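You operate a simulated robot arm through the tools that you are given. There is no shell and no other tool.

Carry out the task below with a simulated robot arm. There is one attempt and no reset: what you move stays moved.

JOB
Fill the pet bowl about halfway from the clear jug, tip the rest away and mop the puddle.
Fine: bowl about half full; the rest into the big bowl; jug and blue cloth back where they stood. Set down upright: clear jug.

The check looks at the end state, three seconds after you hand in, the way a careful person would. Anything else that was tipped, shoved, dropped, spilled or broken makes it a failure. Flat cloth is picked up by pressing the open fingertips on it (5 to 10 N) and closing them slowly along it; thin cloth reads only 2 to 8 mm in the jaws.

ROBOT AND FRAMES
A 7-joint arm with a two-finger parallel gripper, fixed in place. Base frame: the origin is at the foot of the arm, x ahead of it, y to its left, z up; the work surface is at about z = 0. Readings come in mm, rad, newtons and seconds.
With the tool pointing down near the work surface it reaches from about 240 to 620 mm from the base axis. Its first joint turns from -1.152 to 1.152 rad. Payload 2.6 kg.
The TCP is the grasp point between the finger pads, 30 mm short of the fingertips. In the tool frame z runs along the fingers and y along their closing line. Largest opening 94 mm; finger width 28, thickness 10; the body of the gripper, 50 by 96 mm, starts 55 mm behind the TCP.
Orientation is told as [roll, pitch, yaw] about the base's x, y, z axes, in that order, counted from this pose: with the fingers straight down and closing along the base's y, the tool's x points along the base's -x, its y along +y and its z along -z.

CONTROLS
- The arm moves only by the tool arm_command. Its argument "plan" is a list of rows, each a list of 3 entries, a list of its own where there are three numbers: the closure, from 0 (fully open) to 1 (shut), then the shift along the tool's x, y, z in mm, then the turn, a rotation vector about the tool's x, y, z in rad. In form: [[jaw, [tx, ty, tz], [rx, ry, rz]], ...]. A call has 1 to 20 rows; each row is the pose to reach, as a shift and turn from the pose commanded when the call began, along the tool's axes at that moment. Rows are played at 5 a second. More than 50 mm and 0.15 rad between two rows, or a gripper value outside its range, and nothing of the call is played. A pose out of reach is approached as far as the arm can. The call stops where the force on the tool passes 70 N (or 10 N more than at its start, if that is more) or the arm is blocked; 0.2 s more then pass. The fingers move at their own pace (about 72 mm/s each) and stop on an object; they squeeze with about 37 N. The grip force told is the motor's: it shows also when the fingers shut on nothing. Time passes only in rows, and 0.2 s behind the last, so rows that repeat a pose let the fingers close. It gives the time, the measured TCP pose, the force on the tool (base axes), the opening and the grip force at its end, in the units of the frame above (readings bear some noise), with the torque about the TCP (base axes, N m) and any sound that the robot's microphone picked up.
- Cameras (640 x 400 px; columns grow to the right, rows downward): "scene" is fixed at [39.1, 438.5, 559.7]; the picture's right is [-0.72, -0.70, 0.00], its down [-0.44, 0.45, -0.78] and it looks along [0.55, -0.56, -0.62] (base axes); focal length 214 px, centre (320, 200). "wrist" rides on the gripper at [76, 14, -102] in the tool frame; the picture's right is [-0.18, 0.98, 0.00], its down [-0.75, -0.14, -0.64] and it looks along [-0.63, -0.12, 0.77] (tool axes); focal length 243 px, centre (320, 200). There is no depth. A picture from a camera that has moved, and an enlarged one, comes with that camera's place and axes in the base frame and with its lens.
- snapshot(camera): a new picture of that camera. It takes no simulated time.
- zoom(camera, box): a new picture of the part [left, top, right, bottom] of that camera's present view, enlarged. It takes no simulated time.
- job_done(): hands the job in; it is judged then, once.

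Places have to be worked out from the pictures, the camera data and where the tool is seen. Open the gripper and draw the arm clear of the work before you hand the job in, unless the task says otherwise.

The tools are called after "Emit:" as name(argument=value, ...) on one line, values as JSON. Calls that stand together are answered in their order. arm_command: Moves the arm, as the interface text tells. Its arguments: {"type":"object","properties":{"plan":{"type":"array"}},"required":["plan"]} The other tools are called the same way: snapshot (camera) takes a picture; zoom (camera, box) takes an enlarged picture of a part of a camera's view; job_done () hands the job in.

At the start:

```text
clock: 0.0
eef_pos: [315.0, -176.6, 394.3]
ee_rot: [0.002, -0.001, 0.001]
ft_force: [-0.7, -0.5, 0.0]
moment: [0.03, -0.02, 0.01]
grip_width: 94.0
grasp_force: 0.2
```

scene: 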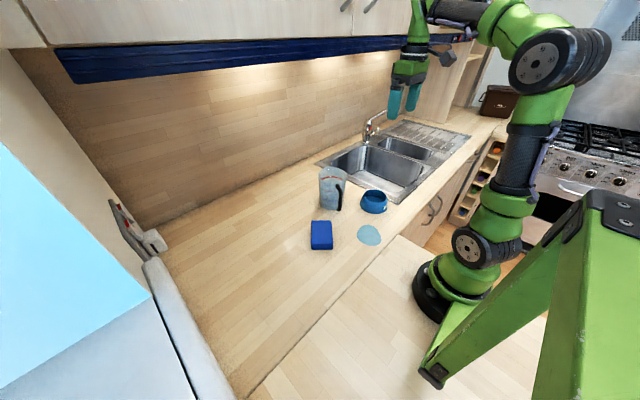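
wrist: 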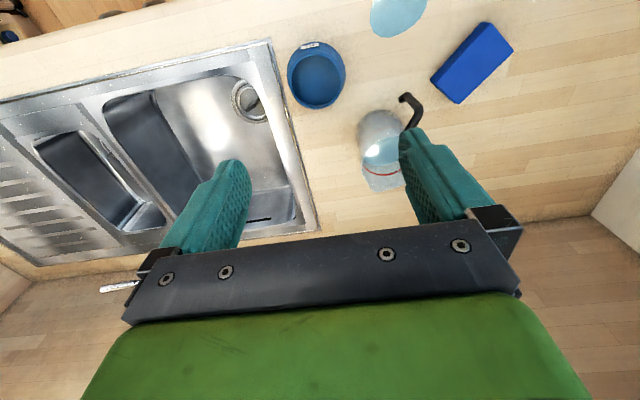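

The pictures show a clear jug, a blue pet bowl, a blue cloth and a puddle near the sink. I zoom in to see the details before moving.

Emit:
zoom(camera="scene", box=[280, 140, 440, 260])

Emit:
zoom(camera="wrist", box=[260, 0, 540, 200])

Emit:
zoom(camera="scene", box=[300, 90, 540, 240])

```text
3.33 times, centred on (360, 200) of scene
camera zoom: at [39.1, 438.5, 559.7], right [-0.72, -0.7, 0.0], down [-0.44, 0.45, -0.78], along [0.55, -0.56, -0.62], focal length 715 px, centre (187, 200)
```

zoom: 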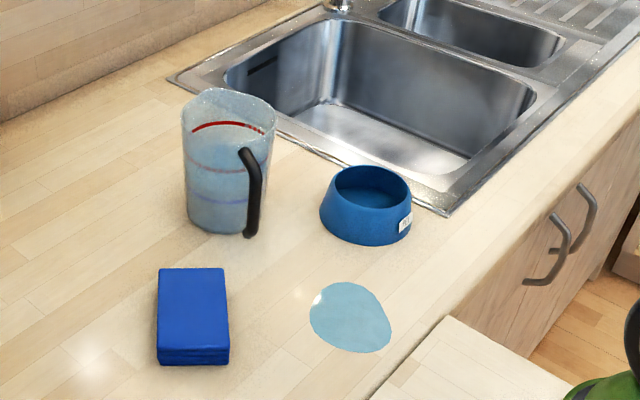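

```text
2.00 times, centred on (400, 100) of wrist
camera zoom: at [238.2, -161.7, 496.0], right [0.18, 0.98, 0.0], down [0.75, -0.14, 0.64], along [0.63, -0.12, -0.77], focal length 485 px, centre (160, 400)
```

zoom: 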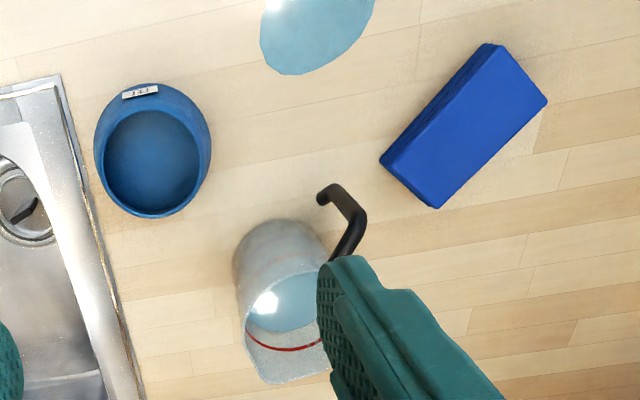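

```text
2.67 times, centred on (420, 165) of scene
camera zoom: at [39.1, 438.5, 559.7], right [-0.72, -0.7, 0.0], down [-0.44, 0.45, -0.78], along [0.55, -0.56, -0.62], focal length 572 px, centre (53, 293)
```

zoom: 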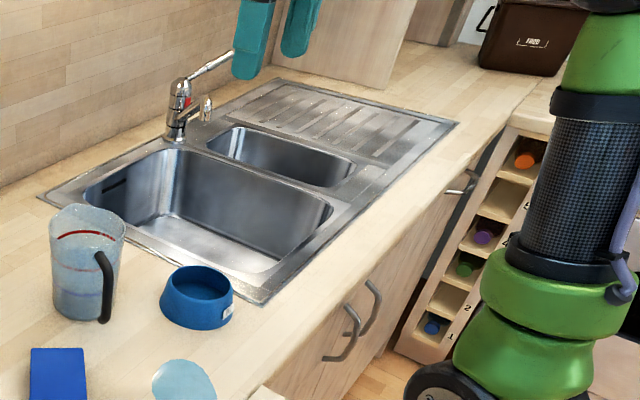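

The jug stands near (490, -85), the bowl near (350, -190), the puddle near (280, -45) and the cloth near (385, 75), all rough. I shift the arm sideways to get the jug between the fingers in the wrist view and sharpen these figures.

Emit:
arm_command(plan=[[0, [10, 30, 0], [0, 0, 0]], [0, [20, 60, 0], [0, 0, 0]], [0, [30, 90, 0], [0, 0, 0]], [0, [30, 90, 0], [0, 0, 0]]])

Emit:
snapshot(camera="wrist")

Emit:
snapshot(camera="scene")

```text
clock: 1.0
eef_pos: [285.5, -88.0, 393.9]
ee_rot: [0.0, -0.001, 0.001]
ft_force: [0.3, 0.6, 0.0]
moment: [0.01, -0.01, -0.02]
grip_width: 94.0
grasp_force: 0.1
```

```text
taken
camera wrist: at [208.4, -73.3, 495.7], right [0.18, 0.98, 0.0], down [0.75, -0.14, 0.64], along [0.63, -0.12, -0.77], focal length 243 px, centre (320, 200)
```

wrist: 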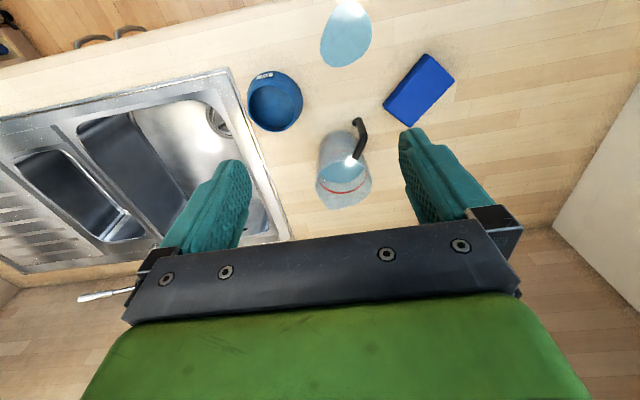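

```text
taken
```

scene: 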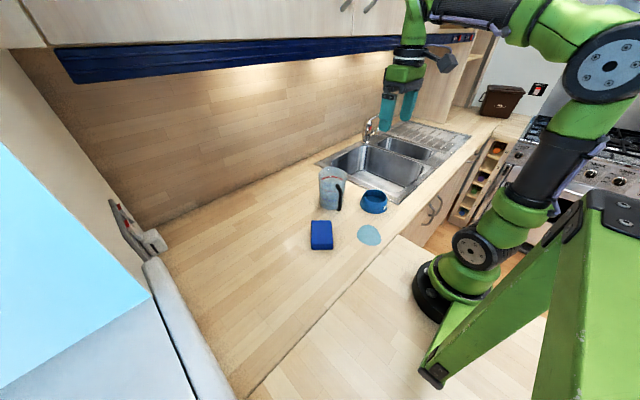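

The jug now sits between the fingers in the wrist view. I zoom in for measurements of jug, bowl, puddle and cloth.

Emit:
zoom(camera="wrist", box=[290, 90, 410, 220])

Emit:
zoom(camera="wrist", box=[230, 0, 470, 150])

Emit:
zoom(camera="scene", box=[300, 150, 400, 220])

```text
3.08 times, centred on (350, 155) of wrist
camera zoom: at [208.4, -73.3, 495.7], right [0.18, 0.98, 0.0], down [0.75, -0.14, 0.64], along [0.63, -0.12, -0.77], focal length 746 px, centre (228, 338)
```

zoom: 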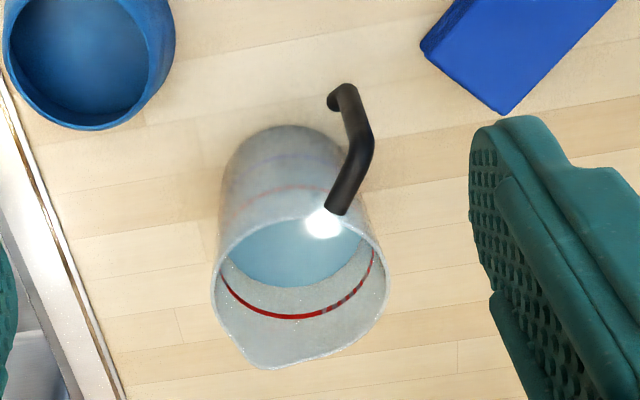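

```text
2.67 times, centred on (350, 75) of wrist
camera zoom: at [208.4, -73.3, 495.7], right [0.18, 0.98, 0.0], down [0.75, -0.14, 0.64], along [0.63, -0.12, -0.77], focal length 647 px, centre (240, 533)
```

zoom: 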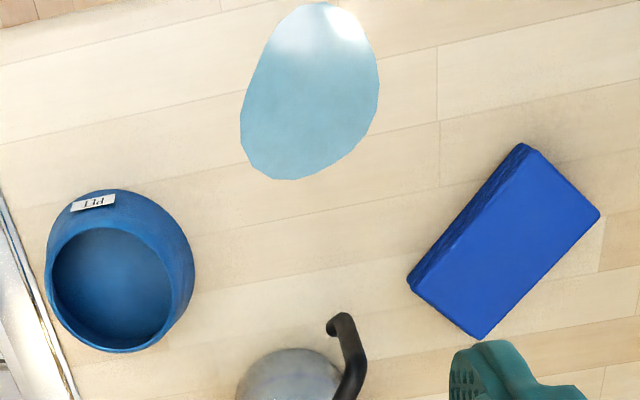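

```text
5.71 times, centred on (350, 185) of scene
camera zoom: at [39.1, 438.5, 559.7], right [-0.72, -0.7, 0.0], down [-0.44, 0.45, -0.78], along [0.55, -0.56, -0.62], focal length 1226 px, centre (149, 286)
```

zoom: 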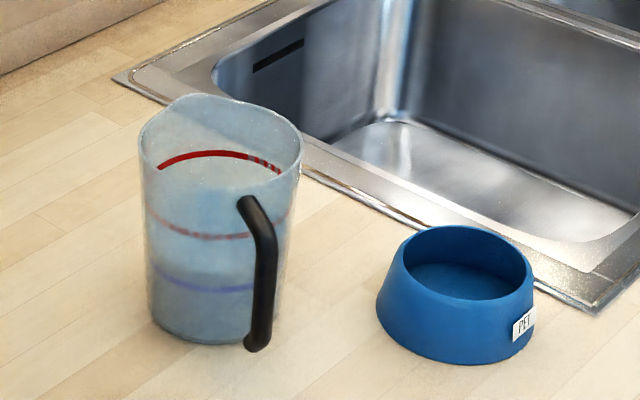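

The handle bar seems to stand near (402, -37) from z 40 to 120, with the spout opposite it, and the water stands about 65 mm deep. I now move over to look at the sink's big basin and to see the bowl from a second angle.

Emit:
arm_command(plan=[[0, [0, -45, 0], [0, 0, 0]], [0, [0, -90, 0], [0, 0, 0]], [0, [0, -135, 0], [0, 0, 0]], [0, [0, -180, 0], [0, 0, 0]], [0, [0, -225, 0], [0, 0, 0]], [0, [0, -225, 0], [0, 0, 0]]])

Emit:
snapshot(camera="wrist")

Emit:
snapshot(camera="scene")

```text
clock: 2.4
eef_pos: [284.4, -311.7, 393.9]
ee_rot: [0.001, 0.0, 0.001]
ft_force: [0.7, -0.7, 0.7]
moment: [0.01, -0.01, 0.01]
grip_width: 94.0
grasp_force: 0.1
```

```text
taken
camera wrist: at [207.2, -296.8, 495.3], right [0.18, 0.98, 0.0], down [0.75, -0.14, 0.64], along [0.63, -0.12, -0.77], focal length 243 px, centre (320, 200)
```

wrist: 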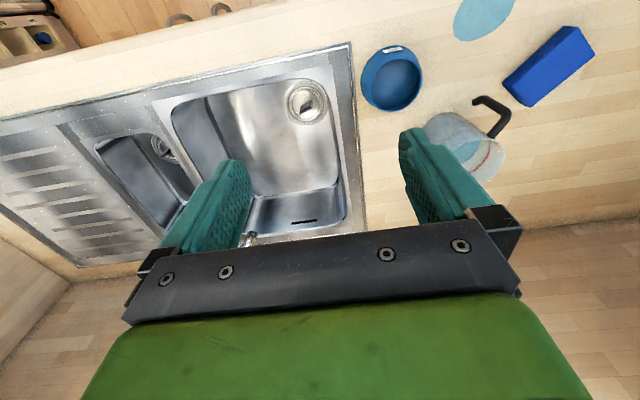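

```text
taken
```

scene: 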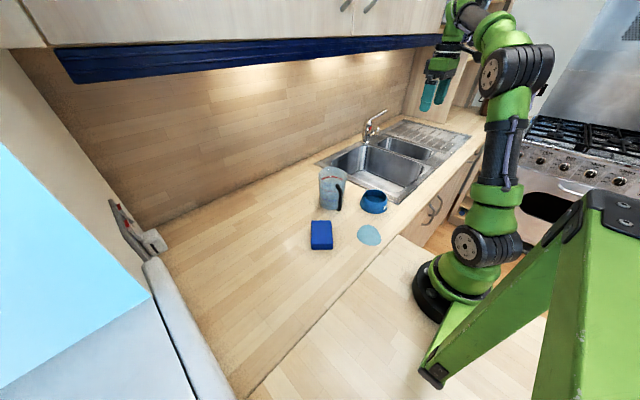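

The basin opening spans roughly x 304–680 and y -300 to -618, so its near corner region is in reach. I zoom in here on bowl and jug handle from this new angle.

Emit:
zoom(camera="wrist", box=[350, 30, 450, 130])

Emit:
zoom(camera="wrist", box=[410, 80, 530, 190])

Emit:
zoom(camera="wrist", box=[440, 0, 620, 120])

```text
4.00 times, centred on (400, 80) of wrist
camera zoom: at [207.2, -296.8, 495.3], right [0.18, 0.98, 0.0], down [0.75, -0.14, 0.64], along [0.63, -0.12, -0.77], focal length 970 px, centre (0, 680)
```

zoom: 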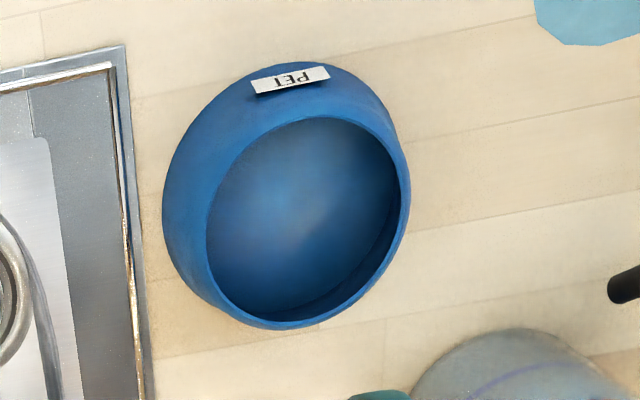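

```text
3.64 times, centred on (470, 135) of wrist
camera zoom: at [207.2, -296.8, 495.3], right [0.18, 0.98, 0.0], down [0.75, -0.14, 0.64], along [0.63, -0.12, -0.77], focal length 882 px, centre (-226, 436)
```

zoom: 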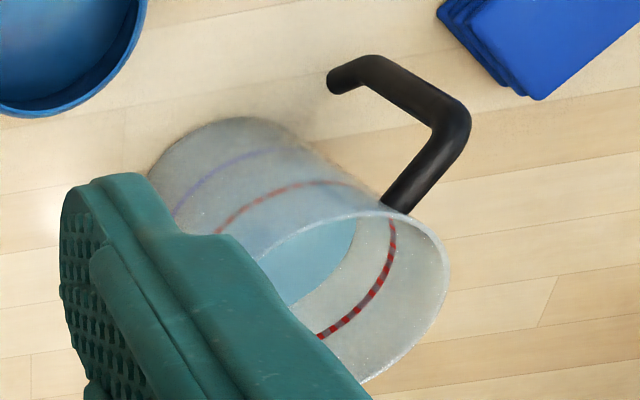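

```text
3.33 times, centred on (530, 60) of wrist
camera zoom: at [207.2, -296.8, 495.3], right [0.18, 0.98, 0.0], down [0.75, -0.14, 0.64], along [0.63, -0.12, -0.77], focal length 809 px, centre (-380, 667)
```

zoom: 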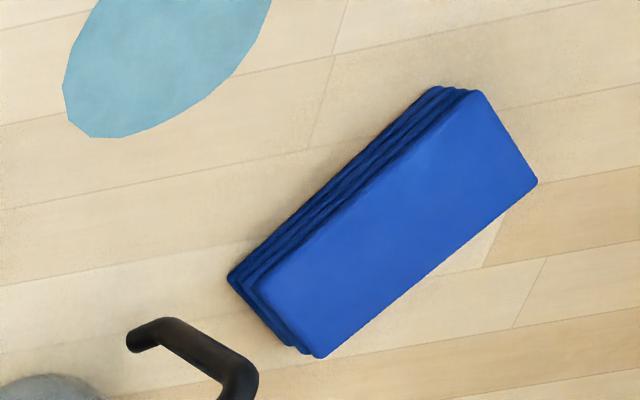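

The bar is about 14 mm thick at (400, -35), z 38–112, and the bowl is at (347, -190) with its rim near z 45. Before touching the jug I test with an empty gripper whether the arm can take the dumping pose: first a yaw of about -127° on the spot.

Emit:
arm_command(plan=[[0, [0, 0, 0], [0, 0, 0.148]], [0, [0, 0, 0], [0, 0, 0.296]], [0, [0, 0, 0], [0, 0, 0.444]], [0, [0, 0, 0], [0, 0, 0.592]], [0, [0, 0, 0], [0, 0, 0.74]], [0, [0, 0, 0], [0, 0, 0.888]], [0, [0, 0, 0], [0, 0, 1.036]], [0, [0, 0, 0], [0, 0, 1.184]], [0, [0, 0, 0], [0, 0, 1.332]], [0, [0, 0, 0], [0, 0, 1.48]], [0, [0, 0, 0], [0, 0, 1.628]], [0, [0, 0, 0], [0, 0, 1.776]], [0, [0, 0, 0], [0, 0, 1.924]], [0, [0, 0, 0], [0, 0, 2.072]], [0, [0, 0, 0], [0, 0, 2.22]], [0, [0, 0, 0], [0, 0, 2.22]]])

Emit:
snapshot(camera="scene")

```text
clock: 5.8
eef_pos: [286.9, -310.4, 394.2]
ee_rot: [0.0, -0.001, -2.222]
ft_force: [0.1, 0.2, -0.2]
moment: [0.05, 0.0, -0.02]
grip_width: 93.8
grasp_force: 0.0
```

```text
taken
```

scene: 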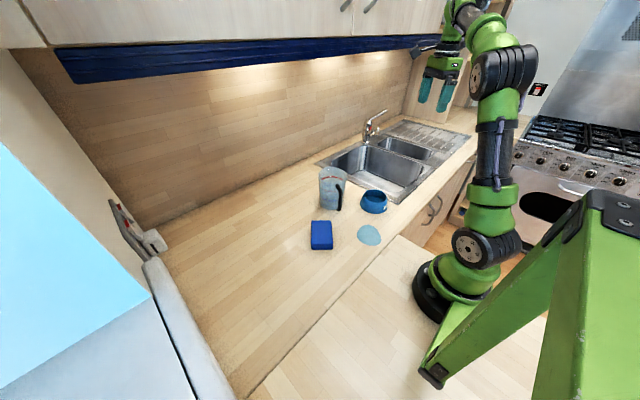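

The yaw is reachable. Now I add the backward tilt of 65° and lower to about (400, -300, 220) over the basin, still empty, to test the dump pose.

Emit:
arm_command(plan=[[0, [10, 11, 22], [0, 0.142, 0]], [0, [19, 21, 44], [0, 0.284, 0]], [0, [29, 32, 66], [0, 0.426, 0]], [0, [38, 42, 88], [0, 0.568, 0]], [0, [48, 53, 110], [0, 0.71, 0]], [0, [57, 63, 132], [0, 0.852, 0]], [0, [67, 74, 154], [0, 0.994, 0]], [0, [76, 84, 174], [0, 1.134, 0]], [0, [76, 84, 174], [0, 1.134, 0]]])

Emit:
snapshot(camera="scene")

```text
clock: 7.8
eef_pos: [397.2, -302.4, 219.5]
ee_rot: [0.002, 1.135, -2.22]
ft_force: [0.4, 0.0, 0.4]
moment: [0.0, 0.0, 0.02]
grip_width: 94.0
grasp_force: 0.0
```

```text
taken
```

scene: 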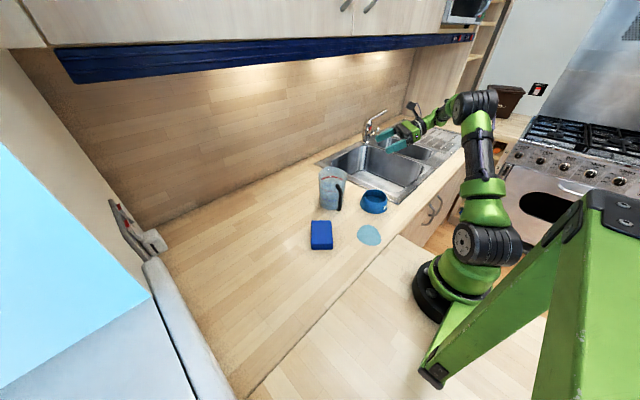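

The dump pose is reachable. I check the spot a bit further in, about (440, -330, 230), with slightly more tilt, where the jug's lip would stay well inside the basin.

Emit:
arm_command(plan=[[0, [5, 26, 0], [0, 0.07, 0]], [0, [10, 51, -1], [0, 0.14, 0]], [0, [10, 51, -1], [0, 0.21, 0]], [0, [10, 51, -1], [0, 0.21, 0]]])

```text
clock: 8.8
eef_pos: [439.5, -329.3, 229.9]
ee_rot: [-0.001, 1.344, -2.221]
ft_force: [0.3, 0.0, -0.1]
moment: [-0.01, -0.04, 0.01]
grip_width: 93.9
grasp_force: 0.0
```

The arm holds even 77° of backward tilt there, so the dump works. Now I raise and straighten the tool again on the way to the jug.

Emit:
arm_command(plan=[[0, [14, -16, -5], [0, -0.134, 0]], [0, [28, -32, -11], [0, -0.269, 0]], [0, [42, -48, -16], [0, -0.403, 0]], [0, [57, -64, -22], [0, -0.538, 0]], [0, [71, -80, -27], [0, -0.672, 0]], [0, [85, -96, -33], [0, -0.806, 0]], [0, [99, -112, -38], [0, -0.941, 0]], [0, [113, -128, -43], [0, -1.075, 0]], [0, [127, -144, -49], [0, -1.21, 0]], [0, [141, -160, -54], [0, -1.344, 0]], [0, [141, -160, -54], [0, -1.344, 0]]])

```text
clock: 11.2
eef_pos: [299.7, -250.0, 379.1]
ee_rot: [0.0, -0.001, -2.22]
ft_force: [0.2, 0.7, -0.4]
moment: [0.0, 0.02, -0.02]
grip_width: 93.9
grasp_force: 0.2
```

Next I turn the yaw back to about -28.6°, in line with the handle, and come down to a look-out point near (320, -20, 300).

Emit:
arm_command(plan=[[0, [16, -10, 7], [0, 0, -0.143]], [0, [33, -21, 13], [0, 0, -0.287]], [0, [49, -31, 20], [0, 0, -0.43]], [0, [65, -41, 26], [0, 0, -0.574]], [0, [81, -51, 33], [0, 0, -0.717]], [0, [98, -62, 40], [0, 0, -0.86]], [0, [114, -72, 46], [0, 0, -1.004]], [0, [130, -82, 53], [0, 0, -1.147]], [0, [146, -92, 59], [0, 0, -1.291]], [0, [163, -103, 66], [0, 0, -1.434]], [0, [179, -113, 72], [0, 0, -1.578]], [0, [195, -123, 79], [0, 0, -1.721]], [0, [195, -123, 79], [0, 0, -1.721]]])

Emit:
snapshot(camera="wrist")

```text
clock: 14.0
eef_pos: [321.2, -16.2, 300.1]
ee_rot: [0.0, 0.001, -0.498]
ft_force: [0.3, 0.2, 0.7]
moment: [-0.01, -0.01, 0.0]
grip_width: 94.0
grasp_force: 0.1
```

```text
taken
camera wrist: at [259.2, 31.0, 402.2], right [0.63, 0.78, 0.0], down [0.6, -0.48, 0.64], along [0.5, -0.41, -0.77], focal length 243 px, centre (320, 200)
```

wrist: 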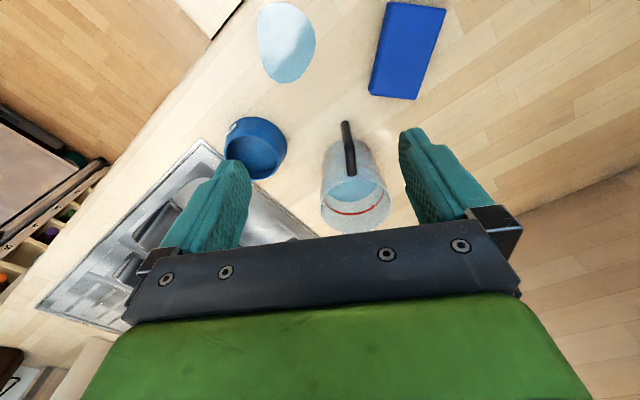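

The jug and its handle are now roughly in the gripper's plane. I zoom to fix the handle's position from here.

Emit:
zoom(camera="wrist", box=[290, 100, 420, 240])

Emit:
zoom(camera="wrist", box=[240, 0, 460, 120])

```text
2.86 times, centred on (355, 170) of wrist
camera zoom: at [259.2, 31.0, 402.2], right [0.63, 0.78, 0.0], down [0.6, -0.48, 0.64], along [0.5, -0.41, -0.77], focal length 693 px, centre (220, 286)
```

zoom: 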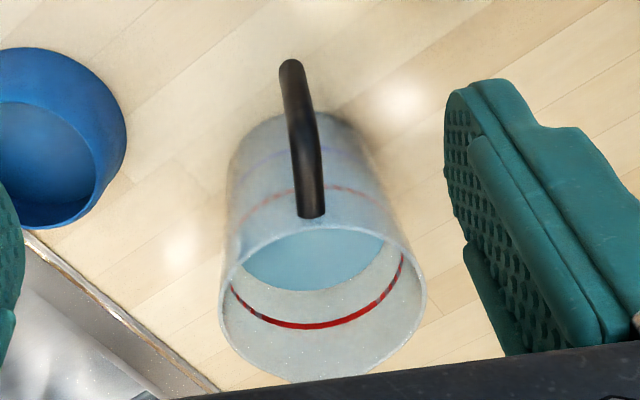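

```text
2.91 times, centred on (350, 60) of wrist
camera zoom: at [259.2, 31.0, 402.2], right [0.63, 0.78, 0.0], down [0.6, -0.48, 0.64], along [0.5, -0.41, -0.77], focal length 706 px, centre (233, 607)
```

zoom: 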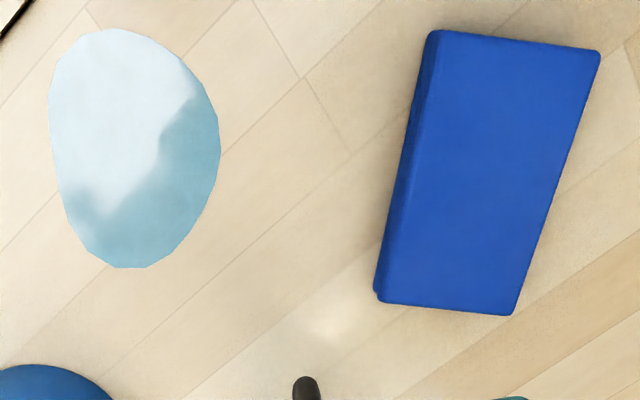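

From this view the handle bar stands at about (399, -33.5) with the handle plane at yaw -29°. I tilt the open gripper forward 35° and go to a pre-grasp point about 110 mm back from the bar.

Emit:
arm_command(plan=[[0, [-3, 5, 26], [0, -0.122, 0.002]], [0, [-5, 9, 51], [0, -0.244, 0.004]], [0, [-8, 14, 77], [0.001, -0.366, 0.006]], [0, [-11, 18, 102], [0.002, -0.488, 0.008]], [0, [-13.6, 22.7, 128], [0.003, -0.61, 0.01]], [0, [-13.6, 22.7, 128], [0.003, -0.61, 0.01]]])

Emit:
snapshot(camera="wrist")

Emit:
zoom(camera="scene", box=[300, 110, 460, 210])

```text
clock: 15.4
eef_pos: [343.2, -5.2, 171.7]
ee_rot: [0.001, -0.61, -0.506]
ft_force: [0.2, -0.4, -1.0]
moment: [0.0, -0.01, 0.01]
grip_width: 93.9
grasp_force: 0.1
```

```text
taken
camera wrist: at [242.6, 66.0, 211.8], right [0.61, 0.79, 0.11], down [0.15, -0.24, 0.96], along [0.78, -0.57, -0.27], focal length 243 px, centre (320, 200)
```

wrist: 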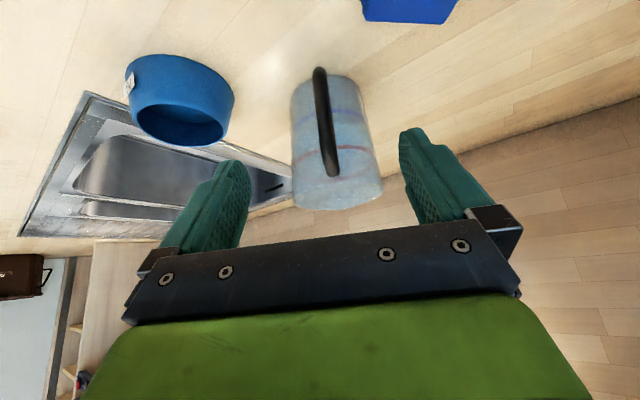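

```text
4.00 times, centred on (380, 160) of scene
camera zoom: at [39.1, 438.5, 559.7], right [-0.72, -0.7, 0.0], down [-0.44, 0.45, -0.78], along [0.55, -0.56, -0.62], focal length 858 px, centre (80, 360)
```

zoom: 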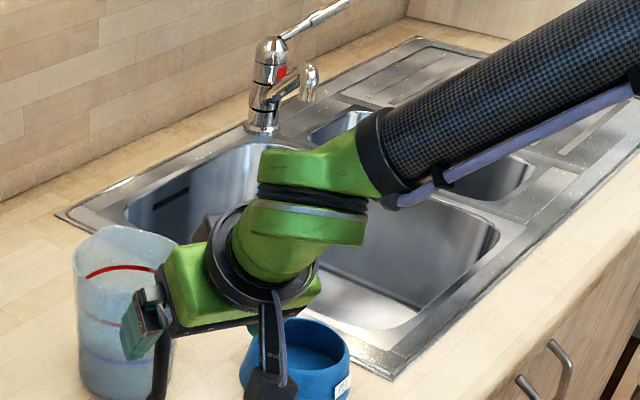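

The handle hangs a few millimetres off the tool's centre plane. I zoom to measure that offset exactly before moving in.

Emit:
zoom(camera="wrist", box=[270, 50, 400, 220])

```text
2.35 times, centred on (335, 135) of wrist
camera zoom: at [242.6, 66.0, 211.8], right [0.61, 0.79, 0.11], down [0.15, -0.24, 0.96], along [0.78, -0.57, -0.27], focal length 571 px, centre (285, 353)
```

zoom: 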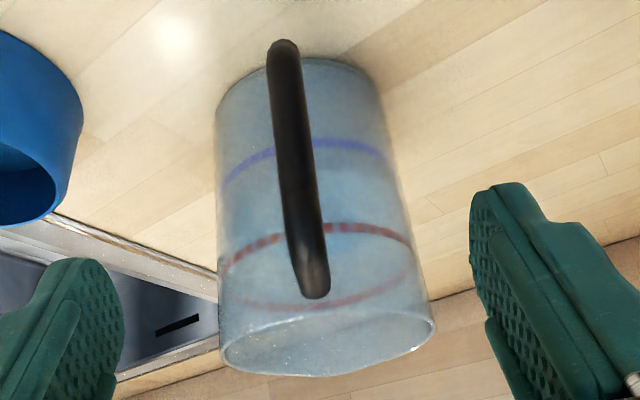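

The bar lies 4.4 mm to the +y side of the tool plane; the rest lines up with a straight push along the tool. I advance 109 mm with that side correction, jaws open.

Emit:
arm_command(plan=[[0, [0, 4.4, 20], [0, 0, 0]], [0, [0, 4.4, 40], [0, 0, 0]], [0, [0, 4.4, 60], [0, 0, 0]], [0, [0, 4.4, 80], [0, 0, 0]], [0, [0, 4.4, 95], [0, 0, 0]], [0, [0, 4.4, 109.4], [0, 0, 0]], [0, [0, 4.4, 109.4], [0, 0, 0]]])

Emit:
snapshot(camera="wrist")

Emit:
zoom(camera="scene", box=[290, 140, 410, 240])

```text
clock: 17.0
eef_pos: [400.7, -32.4, 81.1]
ee_rot: [0.0, -0.608, -0.508]
ft_force: [0.8, -0.2, -0.7]
moment: [0.01, 0.02, -0.02]
grip_width: 94.0
grasp_force: 0.1
```

```text
taken
camera wrist: at [300.1, 39.2, 121.6], right [0.61, 0.78, 0.11], down [0.15, -0.25, 0.96], along [0.78, -0.57, -0.27], focal length 243 px, centre (320, 200)
```

wrist: 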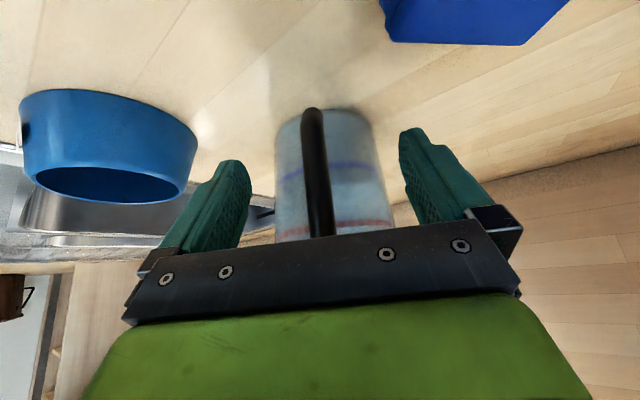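

```text
4.00 times, centred on (350, 190) of scene
camera zoom: at [39.1, 438.5, 559.7], right [-0.72, -0.7, 0.0], down [-0.44, 0.45, -0.78], along [0.55, -0.56, -0.62], focal length 858 px, centre (200, 240)
```

zoom: 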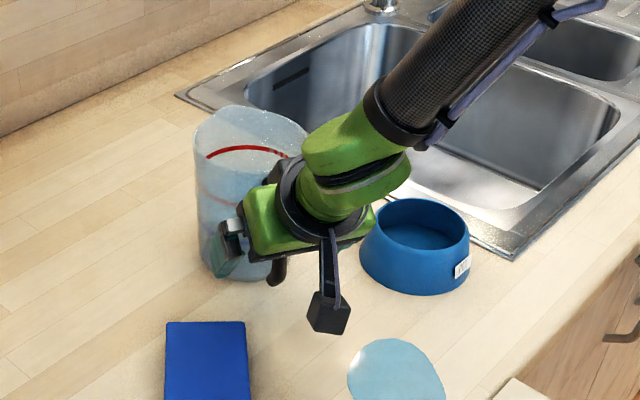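

The bar appears centred between the fingers at the predicted rows. I check with an enlarged view before closing.

Emit:
zoom(camera="wrist", box=[240, 90, 400, 250])

```text
2.50 times, centred on (320, 170) of wrist
camera zoom: at [300.1, 39.2, 121.6], right [0.61, 0.78, 0.11], down [0.15, -0.25, 0.96], along [0.78, -0.57, -0.27], focal length 606 px, centre (320, 275)
```

zoom: 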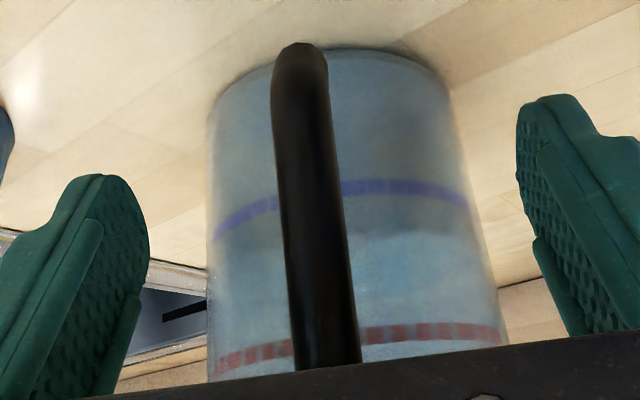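

The bar is centred within 1 mm and about 13 mm thick. I close the jaws in stages and hold until the grip settles.

Emit:
arm_command(plan=[[0.3, [0, -0.7, 0], [0, 0, 0]], [0.55, [0, -0.7, 0], [0, 0, 0]], [0.7, [0, -0.7, 0], [0, 0, 0]], [0.78, [0, -0.7, 0], [0, 0, 0]], [0.82, [0, -0.7, 0], [0, 0, 0]], [0.86, [0, -0.7, 0], [0, 0, 0]], [0.92, [0, -0.7, 0], [0, 0, 0]], [1, [0, -0.7, 0], [0, 0, 0]], [1, [0, -0.7, 0], [0, 0, 0]], [1, [0, -0.7, 0], [0, 0, 0]]])

Emit:
snapshot(camera="wrist")

Emit:
zoom(camera="scene", box=[290, 140, 410, 240])

```text
clock: 19.2
eef_pos: [399.5, -33.6, 81.5]
ee_rot: [0.001, -0.611, -0.508]
ft_force: [-2.8, 0.0, 1.5]
moment: [-0.01, -0.02, 0.03]
grip_width: 17.9
grasp_force: 37.1
```

```text
taken
camera wrist: at [299.8, 38.7, 121.7], right [0.61, 0.78, 0.11], down [0.15, -0.25, 0.96], along [0.78, -0.57, -0.27], focal length 243 px, centre (320, 200)
```

wrist: 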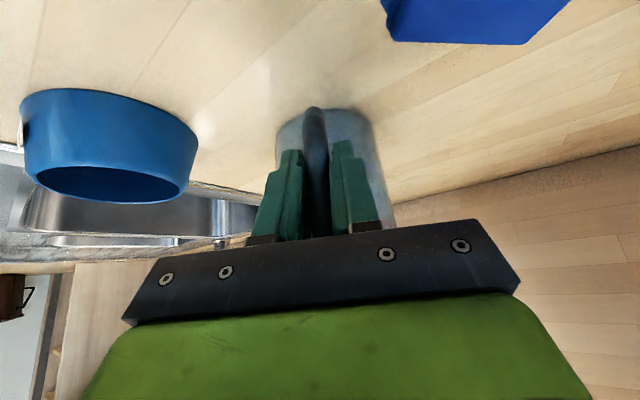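

```text
4.00 times, centred on (350, 190) of scene
camera zoom: at [39.1, 438.5, 559.7], right [-0.72, -0.7, 0.0], down [-0.44, 0.45, -0.78], along [0.55, -0.56, -0.62], focal length 858 px, centre (200, 240)
```

zoom: 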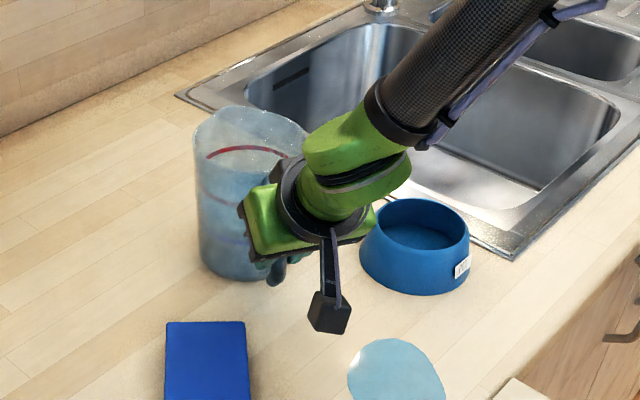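

The grip holds an 18 mm bar at 37 N and the jug did not visibly move. I lift it straight up by just 12 mm, slowly, to check for sag.

Emit:
arm_command(plan=[[1, [-1.1, 0, -1.6], [0, 0, 0]], [1, [-2.3, 0, -3.3], [0, 0, 0]], [1, [-4.0, 0, -5.7], [0, 0, 0]], [1, [-5.7, 0, -8.2], [0, 0, 0]], [1, [-6.9, 0, -9.8], [0, 0, 0]], [1, [-6.9, 0, -9.8], [0, 0, 0]]])

Emit:
snapshot(camera="wrist")

Emit:
zoom(camera="scene", box=[290, 140, 410, 240])

```text
clock: 20.6
eef_pos: [399.6, -33.3, 94.3]
ee_rot: [0.001, -0.61, -0.511]
ft_force: [-0.1, 1.0, -6.8]
moment: [0.25, 0.42, 0.03]
grip_width: 17.7
grasp_force: 36.7
```

```text
taken
camera wrist: at [300.3, 38.1, 134.1], right [0.61, 0.78, 0.11], down [0.15, -0.25, 0.96], along [0.78, -0.57, -0.27], focal length 243 px, centre (320, 200)
```

wrist: 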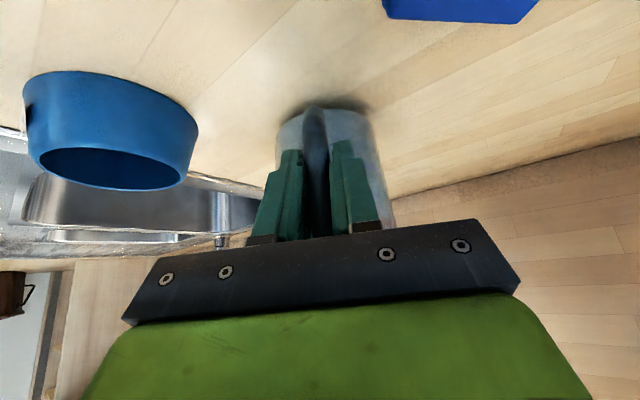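

```text
4.00 times, centred on (350, 190) of scene
camera zoom: at [39.2, 438.5, 559.7], right [-0.72, -0.7, 0.0], down [-0.44, 0.45, -0.78], along [0.54, -0.56, -0.62], focal length 858 px, centre (200, 240)
```

zoom: 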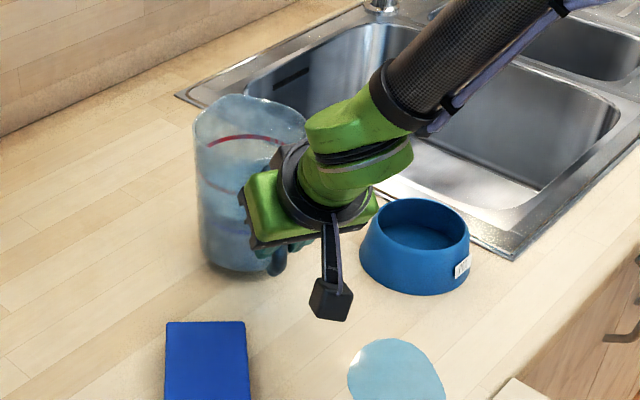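

The jug hangs steady (about 0.69 kg with water, moment 0.49 N·m) with no sag. I lift it straight up by another 108 mm, gently.

Emit:
arm_command(plan=[[1, [-3, 0, -4.3], [0, 0, 0]], [1, [-9, 0, -12.9], [0, 0, 0]], [1, [-17, 0, -24.3], [0, 0, 0]], [1, [-26, 0, -37.2], [0, 0, 0]], [1, [-35, 0, -50.1], [0, 0, 0]], [1, [-44, 0, -62.9], [0, 0, 0]], [1, [-52, 0, -74.4], [0, 0, 0]], [1, [-58, 0, -83], [0, 0, 0]], [1, [-61.9, 0, -88.5], [0, 0, 0]], [1, [-61.9, 0, -88.5], [0, 0, 0]]])

Emit:
snapshot(camera="wrist")

Emit:
zoom(camera="scene", box=[280, 100, 440, 240])

```text
clock: 22.8
eef_pos: [398.9, -34.1, 203.8]
ee_rot: [0.0, -0.608, -0.509]
ft_force: [0.1, 0.6, -6.2]
moment: [0.19, 0.39, 0.01]
grip_width: 17.6
grasp_force: 36.4
```

```text
taken
camera wrist: at [300.1, 38.0, 242.6], right [0.61, 0.78, 0.11], down [0.15, -0.25, 0.96], along [0.78, -0.57, -0.27], focal length 243 px, centre (320, 200)
```

wrist: 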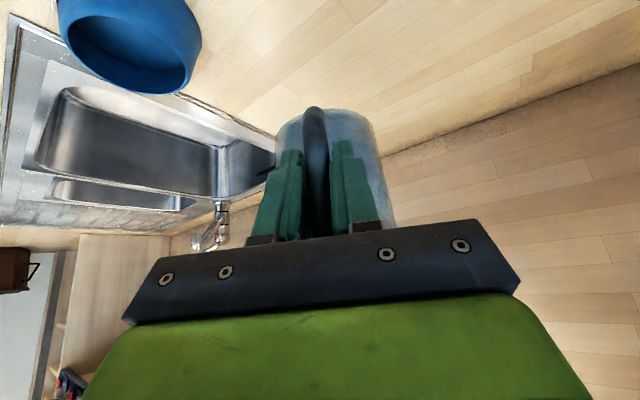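

```text
2.86 times, centred on (360, 170) of scene
camera zoom: at [39.2, 438.5, 559.7], right [-0.72, -0.7, 0.0], down [-0.44, 0.45, -0.78], along [0.54, -0.56, -0.62], focal length 613 px, centre (206, 286)
```

zoom: 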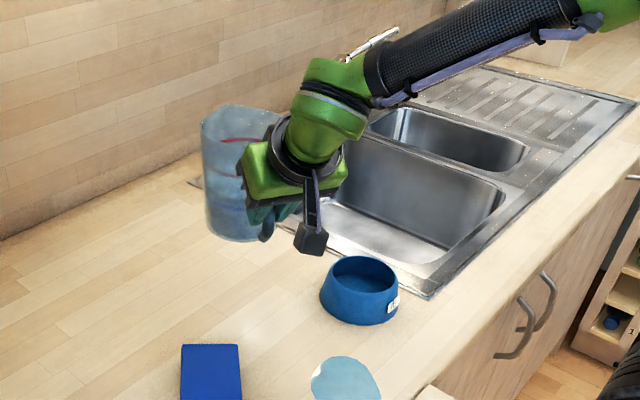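

Weight and moment remain steady. I now yaw the jug to -127° and shift it to about (446, -58, 201), so that its spout will face the bowl, in small smooth steps.

Emit:
arm_command(plan=[[1, [-0.6, 0, 0.5], [0.015, 0, 0.021]], [1, [-2.1, 0, 1.5], [0.049, 0, 0.07]], [1, [-4.3, 0.1, 3], [0.098, 0, 0.14]], [1, [-6.9, 0.1, 4.8], [0.157, 0, 0.224]], [1, [-9.7, 0.1, 6.8], [0.221, 0, 0.315]], [1, [-12.4, 0.2, 8.7], [0.284, 0, 0.407]], [1, [-15.2, 0.2, 10.7], [0.348, 0, 0.498]], [1, [-18, 0.3, 12.6], [0.412, 0, 0.589]], [1, [-20.8, 0.3, 14.6], [0.475, 0, 0.68]], [1, [-23.6, 0.3, 16.5], [0.539, 0, 0.771]], [1, [-26.4, 0.4, 18.5], [0.603, 0, 0.862]], [1, [-29.2, 0.4, 20.4], [0.666, 0, 0.953]], [1, [-32, 0.4, 22.4], [0.73, 0, 1.044]], [1, [-34.7, 0.5, 24.3], [0.794, 0, 1.136]], [1, [-37.3, 0.5, 26.1], [0.853, 0, 1.22]], [1, [-39.7, 0.6, 27.8], [0.907, 0, 1.297]], [1, [-41.6, 0.6, 29.1], [0.951, 0, 1.36]], [1, [-42.9, 0.6, 30], [0.98, 0, 1.402]], [1, [-42.9, 0.6, 30], [0.98, 0, 1.402]]])

Emit:
snapshot(camera="wrist")

Emit:
zoom(camera="scene", box=[280, 100, 440, 240])

```text
clock: 26.8
eef_pos: [446.7, -59.3, 202.0]
ee_rot: [0.001, -0.61, -2.221]
ft_force: [0.4, -0.4, -5.4]
moment: [0.35, -0.24, 0.0]
grip_width: 17.8
grasp_force: 36.8
```

```text
taken
camera wrist: at [530.5, 29.1, 242.4], right [0.69, -0.72, 0.11], down [-0.26, -0.11, 0.96], along [-0.67, -0.69, -0.27], focal length 243 px, centre (320, 200)
```

wrist: 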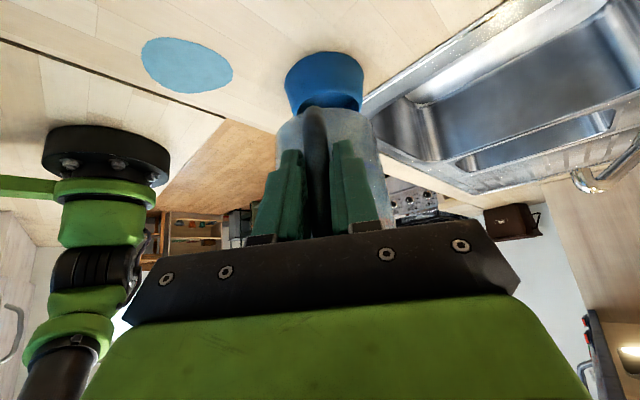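

```text
2.86 times, centred on (360, 170) of scene
camera zoom: at [39.2, 438.5, 559.7], right [-0.72, -0.7, 0.0], down [-0.44, 0.45, -0.78], along [0.54, -0.56, -0.62], focal length 613 px, centre (206, 286)
```

zoom: 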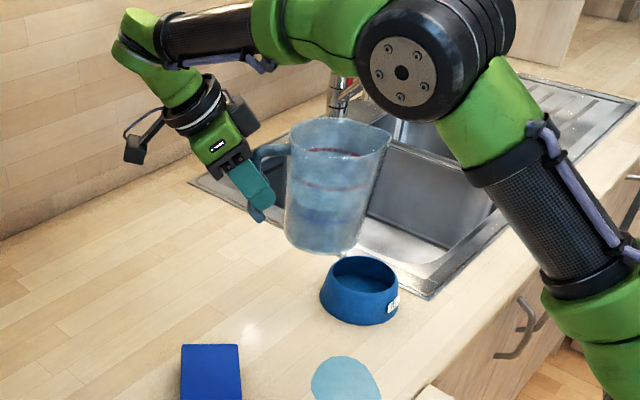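

The jug hangs upright with its spout toward the bowl, in clear view of the scene camera. I zoom in to check the sideways alignment of spout and bowl.

Emit:
zoom(camera="wrist", box=[250, 30, 410, 160])

Emit:
zoom(camera="scene", box=[330, 130, 400, 190])

```text
3.08 times, centred on (330, 95) of wrist
camera zoom: at [530.5, 29.1, 242.4], right [0.69, -0.72, 0.11], down [-0.26, -0.11, 0.96], along [-0.67, -0.69, -0.27], focal length 746 px, centre (289, 523)
```

zoom: 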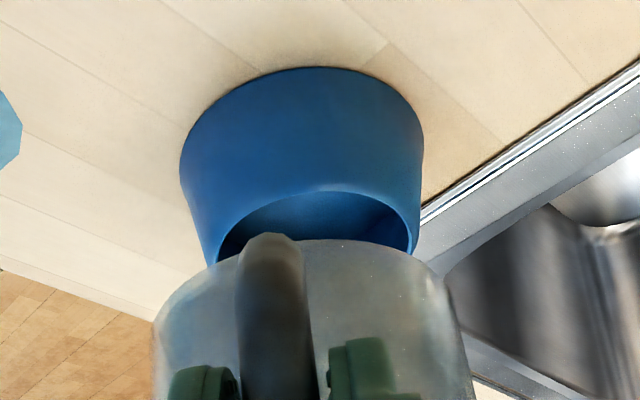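

```text
6.67 times, centred on (365, 160) of scene
camera zoom: at [39.2, 438.5, 559.7], right [-0.72, -0.7, 0.0], down [-0.44, 0.45, -0.78], along [0.54, -0.56, -0.62], focal length 1430 px, centre (20, 467)
```

zoom: 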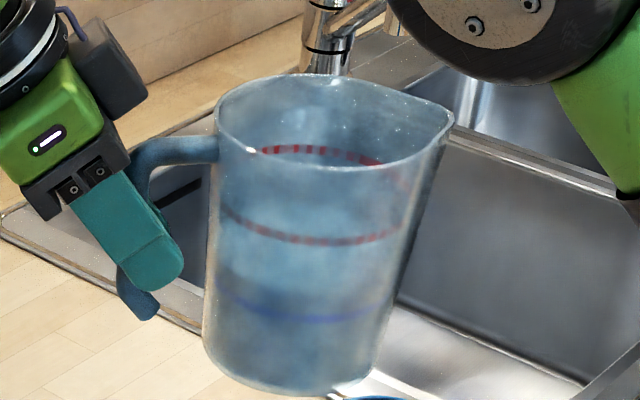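

Spout, handle and bowl are in one plane within about 3 mm. I tilt the jug to 40°, lowering the grip point to z 180; by my reckoning water only starts to run near 50–55°.

Emit:
arm_command(plan=[[1, [0.4, 0, 0.5], [0, 0.02, 0]], [1, [1.2, 0, 1.5], [0, 0.06, 0]], [1, [2.3, 0, 2.9], [0, 0.12, 0]], [1, [3.8, 0.1, 4.6], [0, 0.19, 0]], [1, [5.2, 0.1, 6.4], [0, 0.265, 0]], [1, [6.6, 0.1, 8.2], [0, 0.34, 0]], [1, [8.1, 0.1, 10], [0, 0.415, 0]], [1, [9.5, 0.1, 11.8], [0, 0.49, 0]], [1, [10.9, 0.2, 13.5], [0, 0.56, 0]], [1, [12.2, 0.2, 15.1], [0, 0.625, 0]], [1, [13, 0.2, 16.2], [0, 0.67, 0]], [1, [13.5, 0.2, 16.8], [0, 0.698, 0]], [1, [13.5, 0.2, 16.8], [0, 0.698, 0]]])

Emit:
zoom(camera="scene", box=[320, 130, 410, 220])

Emit:
snapshot(camera="wrist")

```text
clock: 29.6
eef_pos: [446.5, -58.7, 181.5]
ee_rot: [0.0, 0.09, -2.22]
ft_force: [0.4, 0.3, -7.2]
moment: [0.21, -0.16, 0.04]
grip_width: 17.8
grasp_force: 36.8
```

```text
4.44 times, centred on (365, 175) of scene
camera zoom: at [39.2, 438.5, 559.7], right [-0.72, -0.7, 0.0], down [-0.44, 0.45, -0.78], along [0.54, -0.56, -0.62], focal length 953 px, centre (120, 311)
```

zoom: 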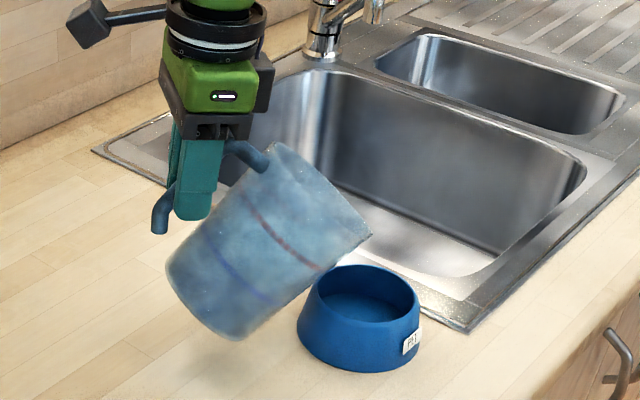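

```text
taken
camera wrist: at [497.5, -13.1, 289.3], right [0.67, -0.74, -0.02], down [-0.6, -0.56, 0.57], along [-0.43, -0.38, -0.82], focal length 243 px, centre (320, 200)
```

wrist: 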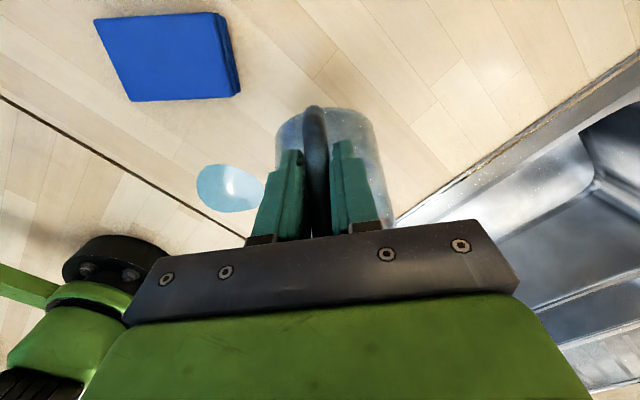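

The spout tip sits just short of the bowl's centre and about 70 mm above its rim, nothing has run yet. I tilt on to 48°, keeping the lip in place over the bowl.

Emit:
arm_command(plan=[[1, [-1.2, 0, -0.1], [0, 0.035, 0]], [1, [-2.4, 0, -0.2], [0, 0.07, 0]], [1, [-3.6, 0, -0.3], [0, 0.105, 0]], [1, [-4.7, 0, -0.4], [0, 0.14, 0]], [1, [-4.7, 0, -0.4], [0, 0.14, 0]], [1, [-4.7, 0, -0.4], [0, 0.14, 0]]])

Emit:
zoom(camera="scene", box=[330, 150, 400, 220])

```text
clock: 31.0
eef_pos: [443.1, -61.7, 180.1]
ee_rot: [0.0, 0.229, -2.22]
ft_force: [0.1, -0.7, -5.1]
moment: [0.14, -0.12, 0.03]
grip_width: 17.9
grasp_force: 37.3
```

```text
5.71 times, centred on (365, 185) of scene
camera zoom: at [39.2, 438.5, 559.7], right [-0.72, -0.7, 0.0], down [-0.44, 0.45, -0.78], along [0.54, -0.56, -0.62], focal length 1226 px, centre (63, 286)
```

zoom: 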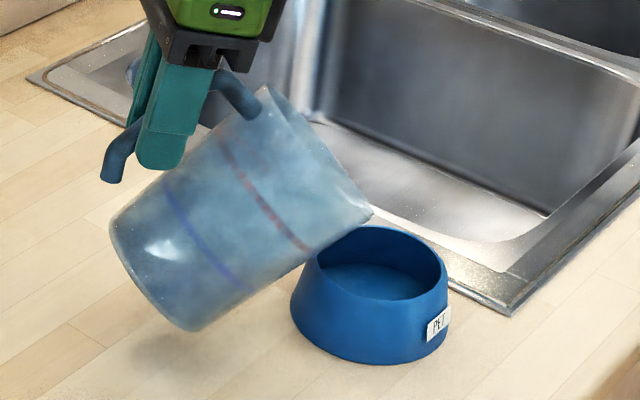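

Still no water over the lip. I go on to 51° and hold a moment.

Emit:
arm_command(plan=[[1, [-1.4, 0, -0.3], [0, 0.018, 0]], [1, [-2.9, 0, -0.6], [0, 0.035, 0]], [1, [-4.3, 0, -0.9], [0, 0.052, 0]], [1, [-4.3, 0, -0.9], [0, 0.052, 0]]])

Emit:
zoom(camera="scene", box=[330, 150, 400, 220])

```text
clock: 32.0
eef_pos: [441.6, -65.6, 181.5]
ee_rot: [0.0, 0.279, -2.22]
ft_force: [-0.2, 0.5, -6.2]
moment: [0.16, -0.11, 0.0]
grip_width: 17.9
grasp_force: 36.3
```

```text
5.71 times, centred on (365, 185) of scene
camera zoom: at [39.2, 438.5, 559.7], right [-0.72, -0.7, 0.0], down [-0.44, 0.45, -0.78], along [0.54, -0.56, -0.62], focal length 1226 px, centre (63, 286)
```

zoom: 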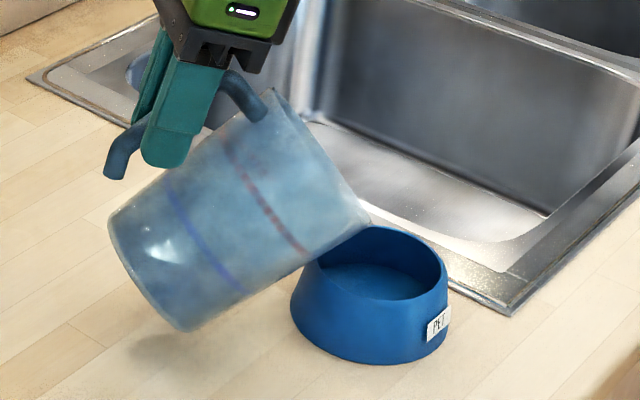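

Nothing flows yet at 51°. I add 2° more with the lip held in place, then look again.

Emit:
arm_command(plan=[[1, [-1.5, 0, -0.4], [0, 0.018, 0]], [1, [-3.1, 0, -0.9], [0, 0.035, 0]], [1, [-3.1, 0, -0.9], [0, 0.035, 0]]])

Emit:
zoom(camera="scene", box=[330, 150, 400, 220])

```text
clock: 32.8
eef_pos: [440.4, -66.7, 179.8]
ee_rot: [0.0, 0.316, -2.22]
ft_force: [-0.1, -0.4, -5.3]
moment: [0.14, -0.11, -0.01]
grip_width: 17.9
grasp_force: 37.1
```

```text
5.71 times, centred on (365, 185) of scene
camera zoom: at [39.2, 438.5, 559.7], right [-0.72, -0.7, 0.0], down [-0.44, 0.45, -0.78], along [0.54, -0.56, -0.62], focal length 1226 px, centre (63, 286)
```

zoom: 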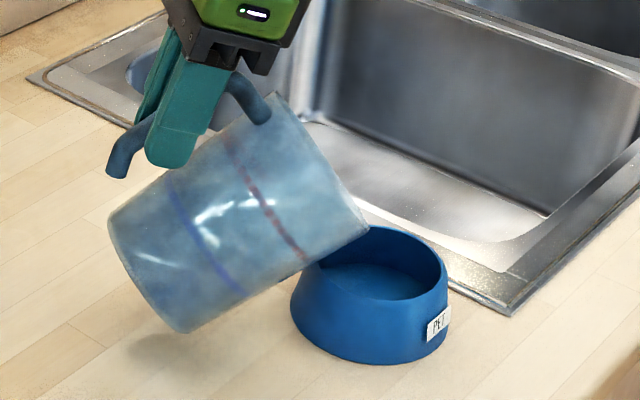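

The water's surface shows near the lip now, but the bowl is still empty. I tilt 2° further and raise the grip point slightly to keep clearance to the bowl.

Emit:
arm_command(plan=[[1, [-1.2, 0, -1.9], [0, 0.018, 0]], [1, [-2.4, 0, -3.8], [0, 0.035, 0]], [1, [-2.4, 0, -3.8], [0, 0.035, 0]]])

Emit:
zoom(camera="scene", box=[330, 150, 400, 220])

```text
clock: 33.6
eef_pos: [437.1, -69.2, 183.6]
ee_rot: [0.0, 0.349, -2.219]
ft_force: [-0.5, 0.0, -5.6]
moment: [0.12, -0.1, 0.0]
grip_width: 17.6
grasp_force: 37.0
```

```text
5.71 times, centred on (365, 185) of scene
camera zoom: at [39.2, 438.5, 559.7], right [-0.72, -0.7, 0.0], down [-0.44, 0.45, -0.78], along [0.54, -0.56, -0.62], focal length 1226 px, centre (63, 286)
```

zoom: 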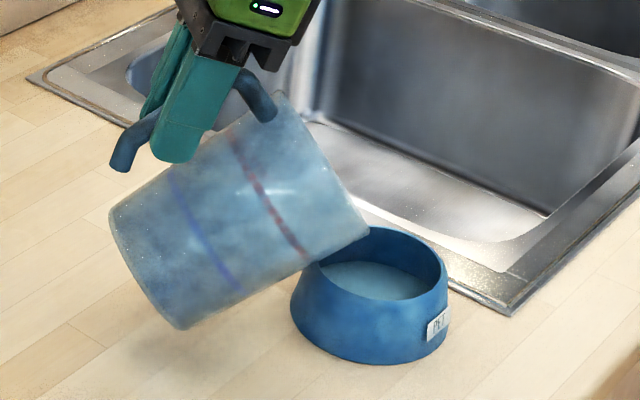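

The bowl's inside has turned lighter, so water has begun to arrive. I look closer before tilting more.

Emit:
zoom(camera="scene", box=[355, 180, 390, 215])

Emit:
snapshot(camera="wrist")

```text
11.43 times, centred on (372, 198) of scene
camera zoom: at [39.2, 438.5, 559.7], right [-0.72, -0.7, 0.0], down [-0.44, 0.45, -0.78], along [0.54, -0.56, -0.62], focal length 2451 px, centre (-280, 229)
```

zoom: 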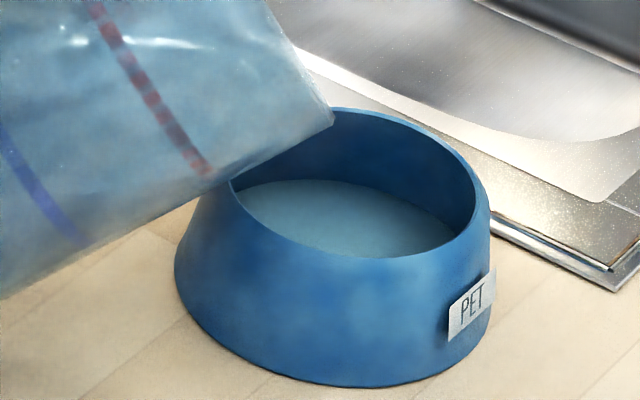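

```text
taken
camera wrist: at [470.0, -49.8, 305.7], right [0.68, -0.73, -0.06], down [-0.67, -0.65, 0.34], along [-0.29, -0.19, -0.94], focal length 243 px, centre (320, 200)
```

wrist: 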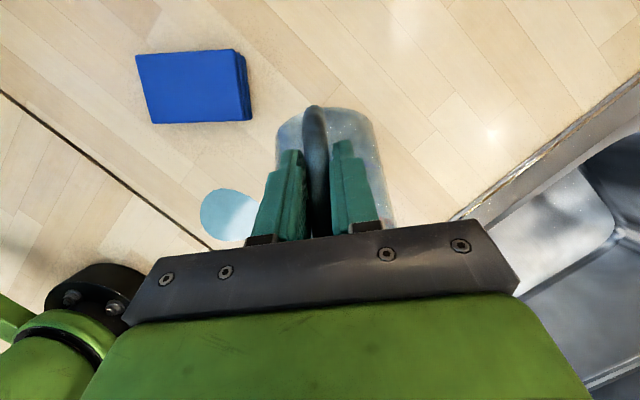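

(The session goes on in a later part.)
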